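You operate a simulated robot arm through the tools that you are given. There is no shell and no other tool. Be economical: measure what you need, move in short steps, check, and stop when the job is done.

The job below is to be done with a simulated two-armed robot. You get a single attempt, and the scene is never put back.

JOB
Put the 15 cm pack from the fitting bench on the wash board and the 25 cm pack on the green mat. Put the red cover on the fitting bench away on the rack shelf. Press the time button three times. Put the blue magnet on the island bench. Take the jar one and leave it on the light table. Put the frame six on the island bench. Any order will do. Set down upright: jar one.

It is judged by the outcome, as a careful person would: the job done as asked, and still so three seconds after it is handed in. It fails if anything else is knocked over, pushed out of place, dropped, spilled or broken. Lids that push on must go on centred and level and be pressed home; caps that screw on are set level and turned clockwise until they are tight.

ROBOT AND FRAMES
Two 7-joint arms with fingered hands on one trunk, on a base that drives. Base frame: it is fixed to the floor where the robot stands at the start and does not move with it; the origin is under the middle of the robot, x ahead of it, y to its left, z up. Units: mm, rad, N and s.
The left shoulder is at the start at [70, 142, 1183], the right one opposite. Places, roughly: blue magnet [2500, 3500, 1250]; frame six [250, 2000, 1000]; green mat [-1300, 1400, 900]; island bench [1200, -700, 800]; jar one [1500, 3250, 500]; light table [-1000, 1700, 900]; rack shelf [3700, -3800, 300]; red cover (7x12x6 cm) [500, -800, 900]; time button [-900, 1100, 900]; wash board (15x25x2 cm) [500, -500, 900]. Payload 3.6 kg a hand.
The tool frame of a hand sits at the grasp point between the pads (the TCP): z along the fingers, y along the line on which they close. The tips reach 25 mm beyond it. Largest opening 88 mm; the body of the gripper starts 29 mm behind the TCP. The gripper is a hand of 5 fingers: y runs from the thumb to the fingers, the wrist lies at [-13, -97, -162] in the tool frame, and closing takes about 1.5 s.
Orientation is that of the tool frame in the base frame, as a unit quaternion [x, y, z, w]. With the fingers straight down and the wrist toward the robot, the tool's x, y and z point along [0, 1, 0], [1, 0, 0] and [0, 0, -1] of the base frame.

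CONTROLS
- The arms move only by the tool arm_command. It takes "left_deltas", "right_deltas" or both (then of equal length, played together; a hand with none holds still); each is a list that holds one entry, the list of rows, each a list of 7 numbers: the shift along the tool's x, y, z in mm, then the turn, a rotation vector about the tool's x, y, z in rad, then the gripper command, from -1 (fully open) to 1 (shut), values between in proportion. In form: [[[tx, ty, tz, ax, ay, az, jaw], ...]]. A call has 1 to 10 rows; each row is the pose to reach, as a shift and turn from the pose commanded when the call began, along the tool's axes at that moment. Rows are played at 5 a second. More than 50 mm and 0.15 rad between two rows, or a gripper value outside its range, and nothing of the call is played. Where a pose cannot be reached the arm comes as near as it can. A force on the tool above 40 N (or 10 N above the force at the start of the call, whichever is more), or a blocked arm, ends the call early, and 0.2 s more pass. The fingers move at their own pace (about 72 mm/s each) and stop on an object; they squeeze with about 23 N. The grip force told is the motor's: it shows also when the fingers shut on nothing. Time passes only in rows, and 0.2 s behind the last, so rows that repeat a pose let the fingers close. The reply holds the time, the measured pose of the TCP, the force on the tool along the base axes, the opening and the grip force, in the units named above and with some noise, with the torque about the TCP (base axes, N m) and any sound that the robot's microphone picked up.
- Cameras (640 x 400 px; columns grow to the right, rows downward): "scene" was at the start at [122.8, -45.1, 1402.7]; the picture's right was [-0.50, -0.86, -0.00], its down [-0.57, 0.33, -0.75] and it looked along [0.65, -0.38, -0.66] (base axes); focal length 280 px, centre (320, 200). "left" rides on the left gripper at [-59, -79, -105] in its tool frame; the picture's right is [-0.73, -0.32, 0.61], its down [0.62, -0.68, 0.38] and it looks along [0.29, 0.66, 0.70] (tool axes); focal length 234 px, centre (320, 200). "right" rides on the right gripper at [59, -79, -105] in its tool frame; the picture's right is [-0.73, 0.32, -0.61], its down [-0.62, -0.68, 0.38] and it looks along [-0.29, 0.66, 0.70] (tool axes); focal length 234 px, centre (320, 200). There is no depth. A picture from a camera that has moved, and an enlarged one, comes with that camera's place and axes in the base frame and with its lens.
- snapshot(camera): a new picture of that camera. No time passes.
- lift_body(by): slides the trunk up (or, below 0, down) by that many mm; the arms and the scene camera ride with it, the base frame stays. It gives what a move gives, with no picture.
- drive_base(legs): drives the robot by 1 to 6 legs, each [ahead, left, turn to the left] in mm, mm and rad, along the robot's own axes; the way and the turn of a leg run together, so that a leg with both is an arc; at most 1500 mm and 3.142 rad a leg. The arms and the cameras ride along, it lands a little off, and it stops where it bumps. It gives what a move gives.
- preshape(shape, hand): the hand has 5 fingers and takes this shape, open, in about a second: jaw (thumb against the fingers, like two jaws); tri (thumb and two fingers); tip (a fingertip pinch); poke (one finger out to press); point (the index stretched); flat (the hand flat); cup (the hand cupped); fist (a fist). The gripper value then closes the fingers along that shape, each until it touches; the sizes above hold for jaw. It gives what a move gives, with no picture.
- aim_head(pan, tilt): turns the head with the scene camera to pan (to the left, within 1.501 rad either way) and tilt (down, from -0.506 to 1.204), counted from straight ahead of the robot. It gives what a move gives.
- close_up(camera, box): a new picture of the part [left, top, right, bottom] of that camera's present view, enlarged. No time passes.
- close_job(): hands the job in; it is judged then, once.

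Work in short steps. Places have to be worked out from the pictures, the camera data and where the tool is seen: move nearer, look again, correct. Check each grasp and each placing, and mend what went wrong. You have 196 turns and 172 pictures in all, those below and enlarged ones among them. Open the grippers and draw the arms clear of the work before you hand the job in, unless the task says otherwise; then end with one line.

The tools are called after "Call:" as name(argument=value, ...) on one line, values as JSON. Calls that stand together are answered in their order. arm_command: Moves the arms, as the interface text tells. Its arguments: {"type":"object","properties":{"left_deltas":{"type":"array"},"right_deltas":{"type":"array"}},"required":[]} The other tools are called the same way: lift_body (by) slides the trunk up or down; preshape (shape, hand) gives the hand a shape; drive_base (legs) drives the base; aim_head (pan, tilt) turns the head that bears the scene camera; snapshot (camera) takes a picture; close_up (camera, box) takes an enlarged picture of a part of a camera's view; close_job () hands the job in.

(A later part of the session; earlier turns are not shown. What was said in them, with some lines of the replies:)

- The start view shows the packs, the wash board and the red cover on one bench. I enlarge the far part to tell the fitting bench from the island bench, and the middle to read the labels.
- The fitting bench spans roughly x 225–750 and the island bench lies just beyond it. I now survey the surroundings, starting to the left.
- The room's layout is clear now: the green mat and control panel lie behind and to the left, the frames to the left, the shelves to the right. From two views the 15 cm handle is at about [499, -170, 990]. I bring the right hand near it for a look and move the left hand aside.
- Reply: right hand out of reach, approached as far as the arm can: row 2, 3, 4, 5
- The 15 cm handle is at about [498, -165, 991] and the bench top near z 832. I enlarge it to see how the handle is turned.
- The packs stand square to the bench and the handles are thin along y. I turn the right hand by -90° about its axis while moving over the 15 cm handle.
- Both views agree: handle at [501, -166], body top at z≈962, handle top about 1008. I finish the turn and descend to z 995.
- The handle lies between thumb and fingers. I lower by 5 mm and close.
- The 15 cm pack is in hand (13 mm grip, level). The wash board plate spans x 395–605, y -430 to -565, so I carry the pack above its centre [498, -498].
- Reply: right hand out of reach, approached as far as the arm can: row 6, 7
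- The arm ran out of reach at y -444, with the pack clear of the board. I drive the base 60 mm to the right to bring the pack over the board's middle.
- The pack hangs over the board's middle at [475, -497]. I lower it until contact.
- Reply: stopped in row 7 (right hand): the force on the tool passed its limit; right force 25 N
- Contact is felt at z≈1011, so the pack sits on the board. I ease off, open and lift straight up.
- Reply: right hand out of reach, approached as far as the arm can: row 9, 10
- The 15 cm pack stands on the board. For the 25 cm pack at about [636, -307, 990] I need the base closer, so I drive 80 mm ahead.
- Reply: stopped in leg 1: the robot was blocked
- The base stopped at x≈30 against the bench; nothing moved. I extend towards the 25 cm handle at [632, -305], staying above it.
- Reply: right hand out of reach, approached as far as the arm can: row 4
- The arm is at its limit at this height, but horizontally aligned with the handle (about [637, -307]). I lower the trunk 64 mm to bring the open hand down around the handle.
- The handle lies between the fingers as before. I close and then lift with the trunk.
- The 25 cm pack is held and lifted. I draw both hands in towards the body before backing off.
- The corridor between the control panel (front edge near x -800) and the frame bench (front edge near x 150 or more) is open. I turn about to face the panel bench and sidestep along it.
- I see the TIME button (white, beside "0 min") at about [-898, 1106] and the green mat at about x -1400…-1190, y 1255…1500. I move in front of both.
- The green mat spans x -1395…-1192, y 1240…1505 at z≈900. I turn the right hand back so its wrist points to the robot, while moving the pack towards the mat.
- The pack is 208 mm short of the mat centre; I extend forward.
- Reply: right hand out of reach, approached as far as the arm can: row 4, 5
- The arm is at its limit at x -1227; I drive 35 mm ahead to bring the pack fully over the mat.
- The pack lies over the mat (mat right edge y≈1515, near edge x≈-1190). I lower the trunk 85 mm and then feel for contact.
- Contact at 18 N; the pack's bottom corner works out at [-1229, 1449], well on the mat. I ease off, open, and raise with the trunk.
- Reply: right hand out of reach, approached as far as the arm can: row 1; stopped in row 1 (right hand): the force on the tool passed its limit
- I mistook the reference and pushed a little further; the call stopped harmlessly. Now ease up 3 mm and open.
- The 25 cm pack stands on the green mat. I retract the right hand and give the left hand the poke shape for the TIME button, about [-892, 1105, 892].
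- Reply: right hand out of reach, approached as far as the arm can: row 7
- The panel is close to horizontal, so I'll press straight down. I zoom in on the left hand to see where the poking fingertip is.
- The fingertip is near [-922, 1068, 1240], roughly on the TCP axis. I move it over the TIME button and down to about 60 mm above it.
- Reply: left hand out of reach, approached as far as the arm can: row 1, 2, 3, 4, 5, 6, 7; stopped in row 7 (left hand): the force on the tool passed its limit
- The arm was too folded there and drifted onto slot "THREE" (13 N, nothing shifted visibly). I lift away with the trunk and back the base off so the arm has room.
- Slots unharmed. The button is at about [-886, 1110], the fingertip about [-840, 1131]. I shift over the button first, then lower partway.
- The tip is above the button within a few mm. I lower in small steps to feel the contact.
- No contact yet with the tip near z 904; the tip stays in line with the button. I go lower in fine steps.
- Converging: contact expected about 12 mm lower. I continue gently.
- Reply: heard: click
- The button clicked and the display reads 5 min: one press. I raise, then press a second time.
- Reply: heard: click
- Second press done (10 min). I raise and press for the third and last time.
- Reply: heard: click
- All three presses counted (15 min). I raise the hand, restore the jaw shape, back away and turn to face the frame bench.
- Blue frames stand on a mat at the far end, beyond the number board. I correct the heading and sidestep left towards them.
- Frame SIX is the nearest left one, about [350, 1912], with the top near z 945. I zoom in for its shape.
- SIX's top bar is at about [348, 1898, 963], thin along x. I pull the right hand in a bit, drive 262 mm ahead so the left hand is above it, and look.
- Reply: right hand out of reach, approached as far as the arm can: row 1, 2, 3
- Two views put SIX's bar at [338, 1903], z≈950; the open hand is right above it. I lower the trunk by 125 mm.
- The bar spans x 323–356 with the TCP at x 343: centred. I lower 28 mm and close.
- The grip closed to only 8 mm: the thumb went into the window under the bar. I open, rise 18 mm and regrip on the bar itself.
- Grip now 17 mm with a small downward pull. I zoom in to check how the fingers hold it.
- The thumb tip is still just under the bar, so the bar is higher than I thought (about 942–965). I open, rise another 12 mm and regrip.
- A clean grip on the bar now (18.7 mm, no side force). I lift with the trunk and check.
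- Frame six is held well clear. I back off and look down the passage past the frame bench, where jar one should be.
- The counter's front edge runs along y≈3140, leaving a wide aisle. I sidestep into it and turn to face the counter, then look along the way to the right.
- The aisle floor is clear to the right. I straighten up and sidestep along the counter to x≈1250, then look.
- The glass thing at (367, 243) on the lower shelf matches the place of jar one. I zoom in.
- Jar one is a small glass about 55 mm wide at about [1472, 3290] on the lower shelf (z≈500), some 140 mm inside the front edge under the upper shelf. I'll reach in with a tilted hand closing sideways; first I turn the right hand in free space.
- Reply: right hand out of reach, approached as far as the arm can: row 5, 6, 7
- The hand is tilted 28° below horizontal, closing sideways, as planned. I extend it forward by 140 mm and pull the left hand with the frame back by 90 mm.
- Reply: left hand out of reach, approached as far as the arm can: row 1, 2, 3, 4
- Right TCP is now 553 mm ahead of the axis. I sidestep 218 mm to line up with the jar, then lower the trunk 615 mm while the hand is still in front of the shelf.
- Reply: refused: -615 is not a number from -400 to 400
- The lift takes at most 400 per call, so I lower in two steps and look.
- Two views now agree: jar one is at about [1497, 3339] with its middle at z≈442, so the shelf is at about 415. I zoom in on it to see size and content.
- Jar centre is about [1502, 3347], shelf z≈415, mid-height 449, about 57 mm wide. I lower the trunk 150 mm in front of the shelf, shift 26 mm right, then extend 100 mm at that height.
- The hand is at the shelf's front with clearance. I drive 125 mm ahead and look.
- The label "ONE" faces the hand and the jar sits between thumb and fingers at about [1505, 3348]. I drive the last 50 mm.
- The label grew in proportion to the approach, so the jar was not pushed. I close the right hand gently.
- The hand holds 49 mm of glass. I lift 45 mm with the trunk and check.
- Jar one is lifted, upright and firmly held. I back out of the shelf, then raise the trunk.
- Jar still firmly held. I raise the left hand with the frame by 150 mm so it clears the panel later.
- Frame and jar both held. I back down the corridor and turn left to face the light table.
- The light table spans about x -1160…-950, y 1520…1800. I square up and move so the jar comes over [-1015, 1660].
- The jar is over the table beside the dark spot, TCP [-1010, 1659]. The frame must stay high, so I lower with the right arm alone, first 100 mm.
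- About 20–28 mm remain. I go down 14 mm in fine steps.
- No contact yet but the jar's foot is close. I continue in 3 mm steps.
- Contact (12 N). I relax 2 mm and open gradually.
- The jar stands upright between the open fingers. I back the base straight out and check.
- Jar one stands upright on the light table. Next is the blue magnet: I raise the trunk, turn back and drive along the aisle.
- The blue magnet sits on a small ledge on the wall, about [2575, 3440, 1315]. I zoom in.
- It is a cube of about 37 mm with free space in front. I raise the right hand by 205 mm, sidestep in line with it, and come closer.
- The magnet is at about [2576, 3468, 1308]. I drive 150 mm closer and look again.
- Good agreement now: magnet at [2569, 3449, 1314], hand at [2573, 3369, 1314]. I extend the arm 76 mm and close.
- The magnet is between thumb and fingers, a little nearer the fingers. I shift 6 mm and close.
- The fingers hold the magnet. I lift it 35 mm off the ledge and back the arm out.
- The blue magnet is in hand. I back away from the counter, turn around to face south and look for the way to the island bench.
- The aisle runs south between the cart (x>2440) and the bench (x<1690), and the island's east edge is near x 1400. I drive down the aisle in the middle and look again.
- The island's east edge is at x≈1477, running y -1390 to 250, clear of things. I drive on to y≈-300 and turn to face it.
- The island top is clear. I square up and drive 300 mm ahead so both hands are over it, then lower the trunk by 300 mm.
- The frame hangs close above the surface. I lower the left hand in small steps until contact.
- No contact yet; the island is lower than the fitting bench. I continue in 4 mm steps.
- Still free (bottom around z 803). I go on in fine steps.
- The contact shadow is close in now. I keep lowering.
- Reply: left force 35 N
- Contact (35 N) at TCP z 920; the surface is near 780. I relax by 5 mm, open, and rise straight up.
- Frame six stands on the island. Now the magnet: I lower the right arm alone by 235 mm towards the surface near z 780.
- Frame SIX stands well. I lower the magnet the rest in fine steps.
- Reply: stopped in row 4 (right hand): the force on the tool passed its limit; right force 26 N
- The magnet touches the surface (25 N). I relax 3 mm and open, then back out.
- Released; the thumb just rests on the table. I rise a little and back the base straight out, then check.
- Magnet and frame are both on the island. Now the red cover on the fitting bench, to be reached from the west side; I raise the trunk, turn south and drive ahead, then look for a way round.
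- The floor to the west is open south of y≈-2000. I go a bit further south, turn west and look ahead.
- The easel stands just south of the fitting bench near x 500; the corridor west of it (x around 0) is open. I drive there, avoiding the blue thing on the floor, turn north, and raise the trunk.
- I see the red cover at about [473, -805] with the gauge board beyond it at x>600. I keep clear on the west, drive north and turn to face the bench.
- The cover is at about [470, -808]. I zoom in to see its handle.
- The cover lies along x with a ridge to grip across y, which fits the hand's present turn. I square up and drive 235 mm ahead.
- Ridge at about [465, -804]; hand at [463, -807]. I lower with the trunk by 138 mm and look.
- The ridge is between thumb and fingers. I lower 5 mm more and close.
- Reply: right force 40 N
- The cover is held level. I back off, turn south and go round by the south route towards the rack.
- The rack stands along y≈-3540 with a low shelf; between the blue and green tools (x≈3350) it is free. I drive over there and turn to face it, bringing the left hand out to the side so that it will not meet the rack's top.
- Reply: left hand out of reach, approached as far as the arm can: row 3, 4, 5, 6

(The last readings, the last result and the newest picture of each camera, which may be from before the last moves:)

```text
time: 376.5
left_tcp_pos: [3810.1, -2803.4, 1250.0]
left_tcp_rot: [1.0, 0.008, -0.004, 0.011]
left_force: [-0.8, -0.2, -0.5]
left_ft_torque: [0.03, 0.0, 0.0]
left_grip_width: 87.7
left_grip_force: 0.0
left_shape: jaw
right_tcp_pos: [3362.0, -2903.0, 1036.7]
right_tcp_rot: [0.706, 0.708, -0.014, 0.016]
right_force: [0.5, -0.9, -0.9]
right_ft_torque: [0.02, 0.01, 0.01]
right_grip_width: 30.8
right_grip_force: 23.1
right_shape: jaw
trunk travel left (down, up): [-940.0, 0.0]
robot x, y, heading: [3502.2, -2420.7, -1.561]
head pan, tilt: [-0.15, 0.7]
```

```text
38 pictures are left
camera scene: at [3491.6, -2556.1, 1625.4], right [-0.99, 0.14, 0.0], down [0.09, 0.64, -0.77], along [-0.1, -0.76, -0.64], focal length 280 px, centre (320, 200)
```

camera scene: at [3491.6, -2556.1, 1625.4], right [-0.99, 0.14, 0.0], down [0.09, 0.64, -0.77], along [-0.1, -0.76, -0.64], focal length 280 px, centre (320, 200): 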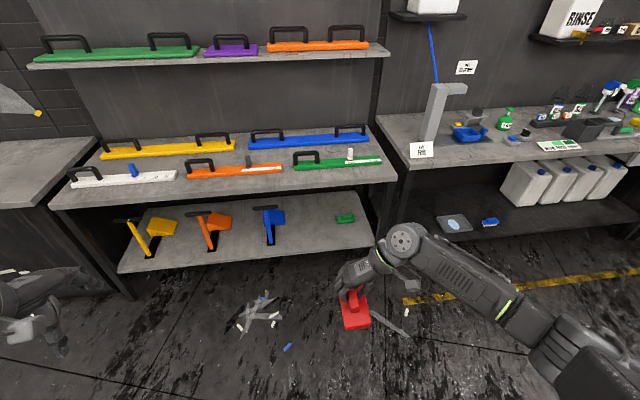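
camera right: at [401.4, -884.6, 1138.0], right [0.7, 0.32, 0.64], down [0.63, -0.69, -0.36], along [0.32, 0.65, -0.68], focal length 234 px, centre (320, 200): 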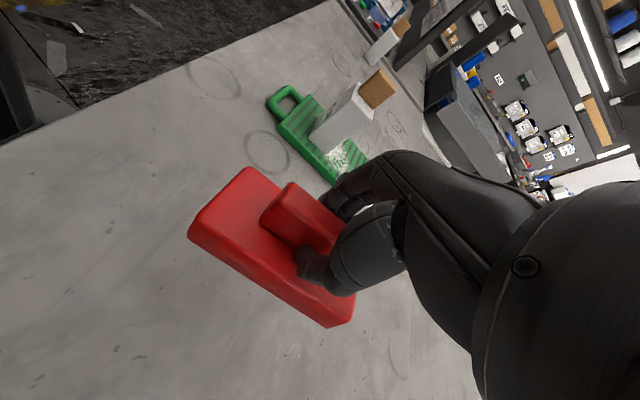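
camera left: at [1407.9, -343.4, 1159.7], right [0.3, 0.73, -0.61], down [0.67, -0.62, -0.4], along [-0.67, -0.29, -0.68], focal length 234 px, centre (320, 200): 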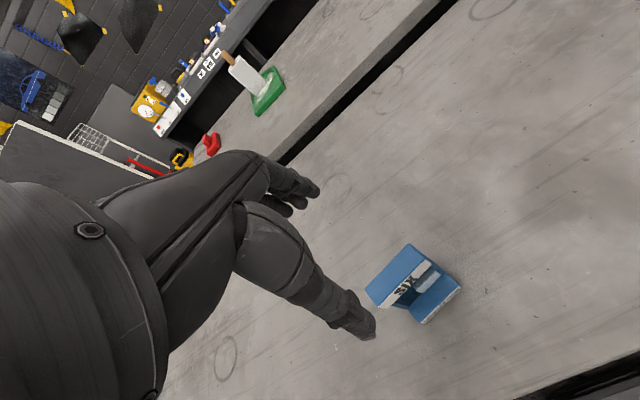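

The free spot on the low shelf is about [3330, -3745] between the blue tool (x≥3549) and the green block (x 3140); the shelf is at z≈285. I lower the trunk here in the open, and reach the right arm forward.

Call:
lift_body(by=-400)

Call:
arm_command(right_deltas=[[[-25, 0, -20, 0, 0, 0, 1], [-50, 0, -40, 0, 0, 0, 1], [-75, 0, -60, 0, 0, 0, 1], [-100, 0, -80, 0, 0, 0, 1], [-125, 0, -100, 0, 0, 0, 1], [-140, 0, -100, 0, 0, 0, 1]]])

Call:
lift_body(by=-340)

Call:
drive_base(legs=[[0, 0, -0.012], [430, -30, 0]])

Call:
aim_head(pan=-0.25, tilt=0.5)

Call:
snapshot(camera="scene")

```text
time: 380.3
left_tcp_pos: [3810.1, -2802.7, 850.3]
left_tcp_rot: [1.0, 0.007, -0.004, 0.012]
left_force: [0.8, -0.6, 0.6]
left_ft_torque: [-0.02, 0.01, 0.02]
left_grip_width: 87.6
left_grip_force: 0.0
left_shape: jaw
right_tcp_pos: [3361.5, -2902.4, 636.8]
right_tcp_rot: [0.706, 0.708, -0.014, 0.015]
right_force: [0.0, -0.4, -0.3]
right_ft_torque: [0.01, -0.04, 0.01]
right_grip_width: 30.8
right_grip_force: 23.2
right_shape: jaw
trunk travel left (down, up): [-540.0, 400.0]
robot x, y, heading: [3504.3, -2415.1, -1.561]
head pan, tilt: [-0.15, 0.7]
```

```text
time: 381.7
left_tcp_pos: [3809.5, -2803.2, 848.8]
left_tcp_rot: [1.0, 0.008, -0.003, 0.012]
left_force: [-0.1, 0.6, -0.4]
left_ft_torque: [-0.02, 0.02, 0.03]
left_grip_width: 87.7
left_grip_force: 0.1
left_shape: jaw
right_tcp_pos: [3361.1, -3038.9, 744.6]
right_tcp_rot: [0.706, 0.708, -0.015, 0.016]
right_force: [0.9, 0.6, -0.7]
right_ft_torque: [0.0, -0.01, -0.01]
right_grip_width: 31.1
right_grip_force: 23.3
right_shape: jaw
trunk travel left (down, up): [-540.0, 400.0]
robot x, y, heading: [3504.3, -2418.5, -1.556]
head pan, tilt: [-0.15, 0.7]
```

```text
time: 385.0
left_tcp_pos: [3810.7, -2802.2, 509.2]
left_tcp_rot: [1.0, 0.008, -0.003, 0.01]
left_force: [0.3, 0.0, -0.1]
left_ft_torque: [0.03, 0.0, -0.02]
left_grip_width: 87.7
left_grip_force: 0.0
left_shape: jaw
right_tcp_pos: [3361.8, -3036.9, 404.5]
right_tcp_rot: [0.706, 0.708, -0.014, 0.015]
right_force: [-0.2, 0.0, 0.3]
right_ft_torque: [0.02, -0.01, 0.02]
right_grip_width: 30.9
right_grip_force: 23.3
right_shape: jaw
trunk travel left (down, up): [-200.0, 740.0]
robot x, y, heading: [3499.7, -2420.1, -1.555]
head pan, tilt: [-0.15, 0.7]
```

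```text
time: 388.0
left_tcp_pos: [3769.7, -3243.3, 510.1]
left_tcp_rot: [1.0, -0.004, -0.003, 0.011]
left_force: [-0.3, 0.2, -1.2]
left_ft_torque: [0.01, 0.0, 0.01]
left_grip_width: 87.6
left_grip_force: 0.0
left_shape: jaw
right_tcp_pos: [3315.9, -3467.8, 405.1]
right_tcp_rot: [0.714, 0.7, -0.014, 0.015]
right_force: [-0.3, -0.6, -0.2]
right_ft_torque: [-0.02, 0.02, 0.0]
right_grip_width: 30.9
right_grip_force: 22.7
right_shape: jaw
trunk travel left (down, up): [-200.0, 740.0]
robot x, y, heading: [3473.7, -2856.1, -1.583]
head pan, tilt: [-0.15, 0.7]
```

```text
time: 388.8
left_tcp_pos: [3769.4, -3242.8, 508.7]
left_tcp_rot: [1.0, -0.005, -0.003, 0.011]
left_force: [-0.1, 0.6, 0.8]
left_ft_torque: [-0.05, 0.0, 0.01]
left_grip_width: 87.5
left_grip_force: 0.1
left_shape: jaw
right_tcp_pos: [3315.4, -3467.2, 404.9]
right_tcp_rot: [0.714, 0.7, -0.014, 0.015]
right_force: [-0.1, -0.3, -0.3]
right_ft_torque: [-0.02, -0.01, 0.02]
right_grip_width: 30.9
right_grip_force: 22.8
right_shape: jaw
trunk travel left (down, up): [-200.0, 740.0]
robot x, y, heading: [3471.0, -2848.5, -1.582]
head pan, tilt: [-0.25, 0.499]
```

```text
37 pictures are left
camera scene: at [3447.3, -2992.5, 903.0], right [-0.97, 0.26, 0.0], down [0.12, 0.46, -0.88], along [-0.23, -0.85, -0.48], focal length 280 px, centre (320, 200)
```

scene: 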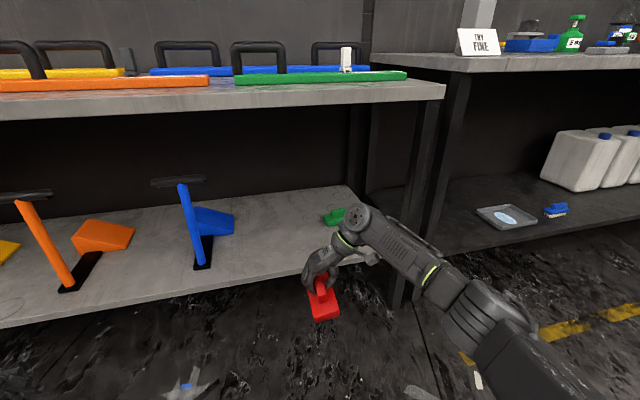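

The approach is clear; I shift 85 mm left to keep the elbow away from the rack's leg, then drive 200 mm in and look.

Call:
drive_base(legs=[[0, 85, 0.012], [200, 0, 0]])

Call:
snapshot(camera="scene")

```text
time: 391.0
left_tcp_pos: [3857.8, -3434.0, 511.4]
left_tcp_rot: [1.0, 0.002, -0.004, 0.011]
left_force: [0.7, 0.2, -0.3]
left_ft_torque: [-0.01, 0.04, -0.01]
left_grip_width: 87.6
left_grip_force: 0.0
left_shape: jaw
right_tcp_pos: [3407.5, -3662.8, 403.7]
right_tcp_rot: [0.71, 0.704, -0.014, 0.016]
right_force: [0.0, -0.1, -1.5]
right_ft_torque: [-0.01, 0.03, 0.0]
right_grip_width: 30.6
right_grip_force: 22.8
right_shape: jaw
trunk travel left (down, up): [-200.0, 740.0]
robot x, y, heading: [3557.0, -3046.9, -1.57]
head pan, tilt: [-0.25, 0.499]
```

```text
36 pictures are left
camera scene: at [3533.3, -3187.5, 903.1], right [-0.97, 0.25, 0.0], down [0.12, 0.46, -0.88], along [-0.22, -0.85, -0.48], focal length 280 px, centre (320, 200)
```

scene: 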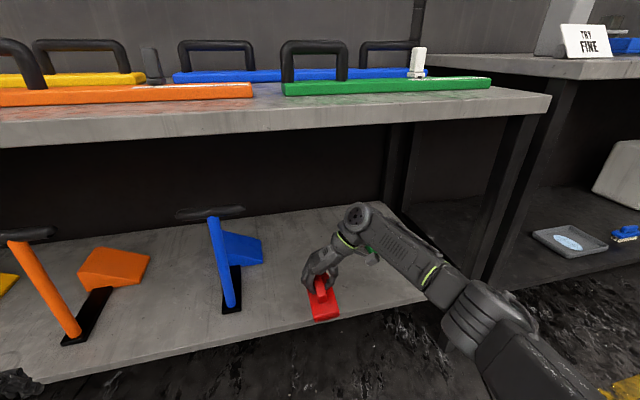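

Clear on all sides. I drive the last 95 mm so the cover lies well inside the shelf.

Call:
drive_base(legs=[[95, 0, 0]])

Call:
arm_command(right_deltas=[[[0, 0, 15, 0, 0, 0, 1], [0, 0, 28, 0, 0, 0, 1], [0, 0, 36, 0, 0, 0, 1], [0, 0, 42, 0, 0, 0, 1]]])

Call:
snapshot(camera="scene")

Call:
snapshot(camera="right")

```text
time: 392.1
left_tcp_pos: [3858.8, -3530.8, 510.2]
left_tcp_rot: [1.0, 0.003, -0.003, 0.011]
left_force: [0.6, 0.0, 0.2]
left_ft_torque: [0.01, 0.0, 0.0]
left_grip_width: 87.6
left_grip_force: 0.0
left_shape: jaw
right_tcp_pos: [3408.8, -3759.9, 405.4]
right_tcp_rot: [0.71, 0.704, -0.014, 0.016]
right_force: [0.2, -0.1, -0.8]
right_ft_torque: [0.01, -0.01, 0.01]
right_grip_width: 31.0
right_grip_force: 23.4
right_shape: jaw
trunk travel left (down, up): [-200.0, 740.0]
robot x, y, heading: [3557.7, -3141.2, -1.567]
head pan, tilt: [-0.25, 0.499]
```

```text
time: 393.1
left_tcp_pos: [3858.0, -3529.9, 511.0]
left_tcp_rot: [1.0, 0.002, -0.003, 0.011]
left_force: [0.7, 0.4, -0.5]
left_ft_torque: [0.02, 0.02, -0.02]
left_grip_width: 87.7
left_grip_force: 0.0
left_shape: jaw
right_tcp_pos: [3407.3, -3762.1, 363.0]
right_tcp_rot: [0.71, 0.704, -0.014, 0.015]
right_force: [0.2, 0.1, -1.1]
right_ft_torque: [-0.02, 0.01, 0.0]
right_grip_width: 30.9
right_grip_force: 22.7
right_shape: jaw
trunk travel left (down, up): [-200.0, 740.0]
robot x, y, heading: [3557.2, -3145.6, -1.569]
head pan, tilt: [-0.25, 0.499]
```

```text
35 pictures are left
camera scene: at [3533.7, -3283.6, 903.1], right [-0.97, 0.24, 0.0], down [0.12, 0.46, -0.88], along [-0.21, -0.85, -0.48], focal length 280 px, centre (320, 200)
```

scene: 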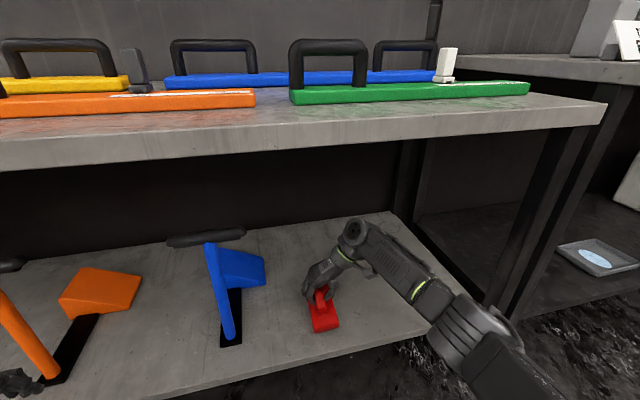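

```text
34 pictures are left
camera right: at [3328.9, -3697.9, 464.3], right [0.32, -0.7, 0.64], down [-0.69, -0.63, -0.36], along [0.66, -0.32, -0.68], focal length 234 px, centre (320, 200)
```

right: 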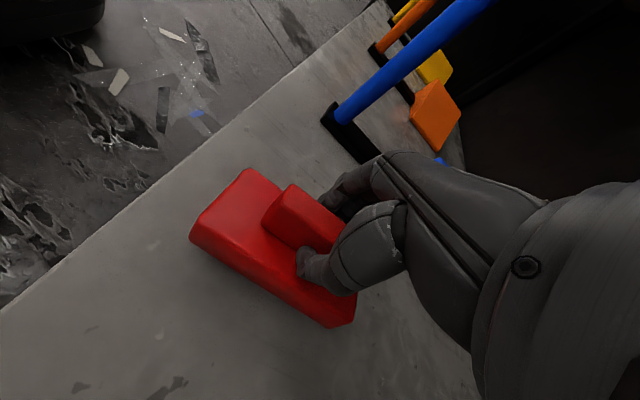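

The cover is fully over the shelf with some gap left. I lower in small steps.

Call:
arm_command(right_deltas=[[[0, 0, 5, 0, 0, 0, 1], [0, 0, 9, 0, 0, 0, 1], [0, 0, 13, 0, 0, 0, 1], [0, 0, 17, 0, 0, 0, 1], [0, 0, 21, 0, 0, 0, 1]]])

```text
time: 394.3
left_tcp_pos: [3859.1, -3530.3, 509.8]
left_tcp_rot: [1.0, 0.002, -0.003, 0.012]
left_force: [-0.9, 0.1, 0.1]
left_ft_torque: [-0.01, 0.0, 0.02]
left_grip_width: 87.6
left_grip_force: 0.2
left_shape: jaw
right_tcp_pos: [3407.9, -3763.2, 343.1]
right_tcp_rot: [0.71, 0.704, -0.015, 0.015]
right_force: [-0.4, 0.5, 0.0]
right_ft_torque: [-0.01, -0.01, 0.0]
right_grip_width: 30.6
right_grip_force: 23.0
right_shape: jaw
trunk travel left (down, up): [-200.0, 740.0]
robot x, y, heading: [3558.9, -3142.9, -1.568]
head pan, tilt: [-0.25, 0.499]
```

Still free. I continue.

Call:
arm_command(right_deltas=[[[0, 0, 4, 0, 0, 0, 1], [0, 0, 8, 0, 0, 0, 1], [0, 0, 12, 0, 0, 0, 1], [0, 0, 16, 0, 0, 0, 1], [0, 0, 20, 0, 0, 0, 1]]])

Call:
snapshot(camera="right")

```text
time: 395.4
left_tcp_pos: [3859.2, -3528.4, 511.6]
left_tcp_rot: [1.0, 0.002, -0.004, 0.014]
left_force: [0.3, 1.0, 0.2]
left_ft_torque: [0.0, 0.02, 0.02]
left_grip_width: 87.7
left_grip_force: 0.1
left_shape: jaw
right_tcp_pos: [3409.9, -3765.4, 333.1]
right_tcp_rot: [0.71, 0.703, -0.017, 0.023]
right_force: [-2.1, 4.5, 25.2]
right_ft_torque: [0.2, -0.27, 0.03]
right_grip_width: 32.8
right_grip_force: 23.0
right_shape: jaw
trunk travel left (down, up): [-200.0, 740.0]
robot x, y, heading: [3556.0, -3139.9, -1.569]
head pan, tilt: [-0.25, 0.499]
stopped in row 5 (right hand): the force on the tool passed its limit (the readings are from after the stop); the commanded pose is now the measured one
```

```text
33 pictures are left
camera right: at [3330.4, -3699.5, 432.7], right [0.31, -0.69, 0.65], down [-0.68, -0.64, -0.35], along [0.66, -0.33, -0.67], focal length 234 px, centre (320, 200)
```

right: 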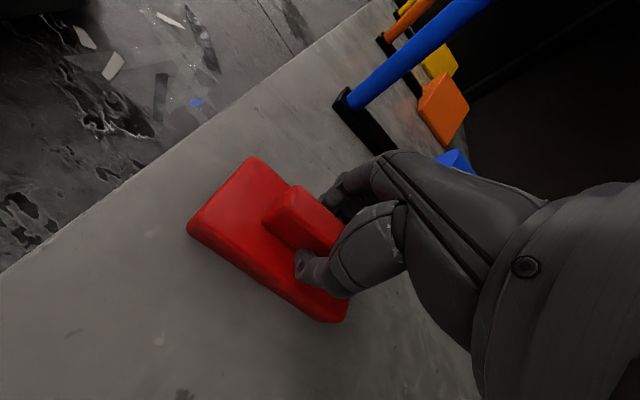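

It rests on the shelf. I relax, open and rise 60 mm.

Call:
arm_command(right_deltas=[[[0, 0, -2, 0, 0, 0, 1], [0, 0, -2, 0, 0, 0, 0.4], [0, 0, -2, 0, 0, 0, -0.2], [0, 0, -2, 0, 0, 0, -1], [0, 0, -2, 0, 0, 0, -1], [0, 0, -2, 0, 0, 0, -1], [0, 0, -20, 0, 0, 0, -1], [0, 0, -45, 0, 0, 0, -1], [0, 0, -70, 0, 0, 0, -1]]])

Call:
drive_base(legs=[[-400, 0, 0]])

Call:
snapshot(camera="scene")

```text
time: 397.4
left_tcp_pos: [3859.2, -3529.4, 510.6]
left_tcp_rot: [1.0, 0.003, -0.003, 0.011]
left_force: [0.2, -0.6, 0.8]
left_ft_torque: [0.02, -0.01, -0.01]
left_grip_width: 87.8
left_grip_force: 0.0
left_shape: jaw
right_tcp_pos: [3409.4, -3763.1, 399.0]
right_tcp_rot: [0.71, 0.704, -0.015, 0.018]
right_force: [-0.3, 1.2, 0.0]
right_ft_torque: [-0.01, 0.02, 0.04]
right_grip_width: 87.9
right_grip_force: 0.1
right_shape: jaw
trunk travel left (down, up): [-200.0, 740.0]
robot x, y, heading: [3552.0, -3141.7, -1.569]
head pan, tilt: [-0.25, 0.499]
```

```text
time: 399.9
left_tcp_pos: [3855.6, -3140.0, 509.6]
left_tcp_rot: [1.0, -0.004, -0.004, 0.011]
left_force: [0.1, 0.3, -0.2]
left_ft_torque: [0.01, 0.01, -0.01]
left_grip_width: 87.4
left_grip_force: 0.0
left_shape: jaw
right_tcp_pos: [3403.3, -3368.3, 399.7]
right_tcp_rot: [0.713, 0.701, -0.016, 0.019]
right_force: [0.6, 0.4, 0.2]
right_ft_torque: [0.04, 0.0, 0.02]
right_grip_width: 87.7
right_grip_force: 0.1
right_shape: jaw
trunk travel left (down, up): [-200.0, 740.0]
robot x, y, heading: [3559.2, -2749.1, -1.575]
head pan, tilt: [-0.25, 0.499]
```

```text
32 pictures are left
camera scene: at [3533.4, -2889.7, 903.1], right [-0.97, 0.25, 0.0], down [0.12, 0.46, -0.88], along [-0.22, -0.85, -0.48], focal length 280 px, centre (320, 200)
```

scene: 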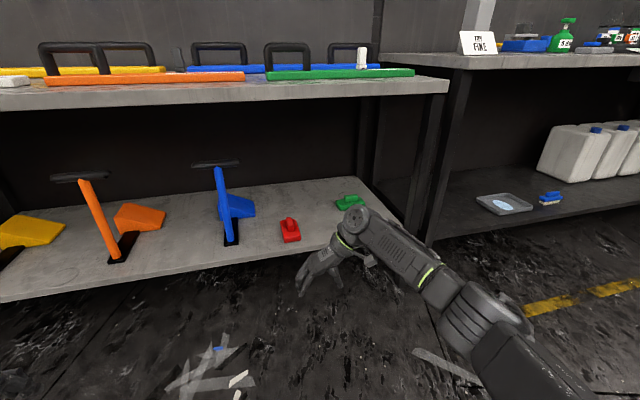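

The red cover sits flat on the rack shelf, both hands are open and clear, and every other item was seen in its place. I hand the job in.

Call:
close_job()

```text
The job is handed in.
```

All seven parts of the job are done and handed in: 15 cm pack on the wash board, 25 cm pack on the green mat, red cover on the rack shelf, time button pressed three times (display at 15 min), blue magnet and frame six on the island bench, and jar one upright on the light table.
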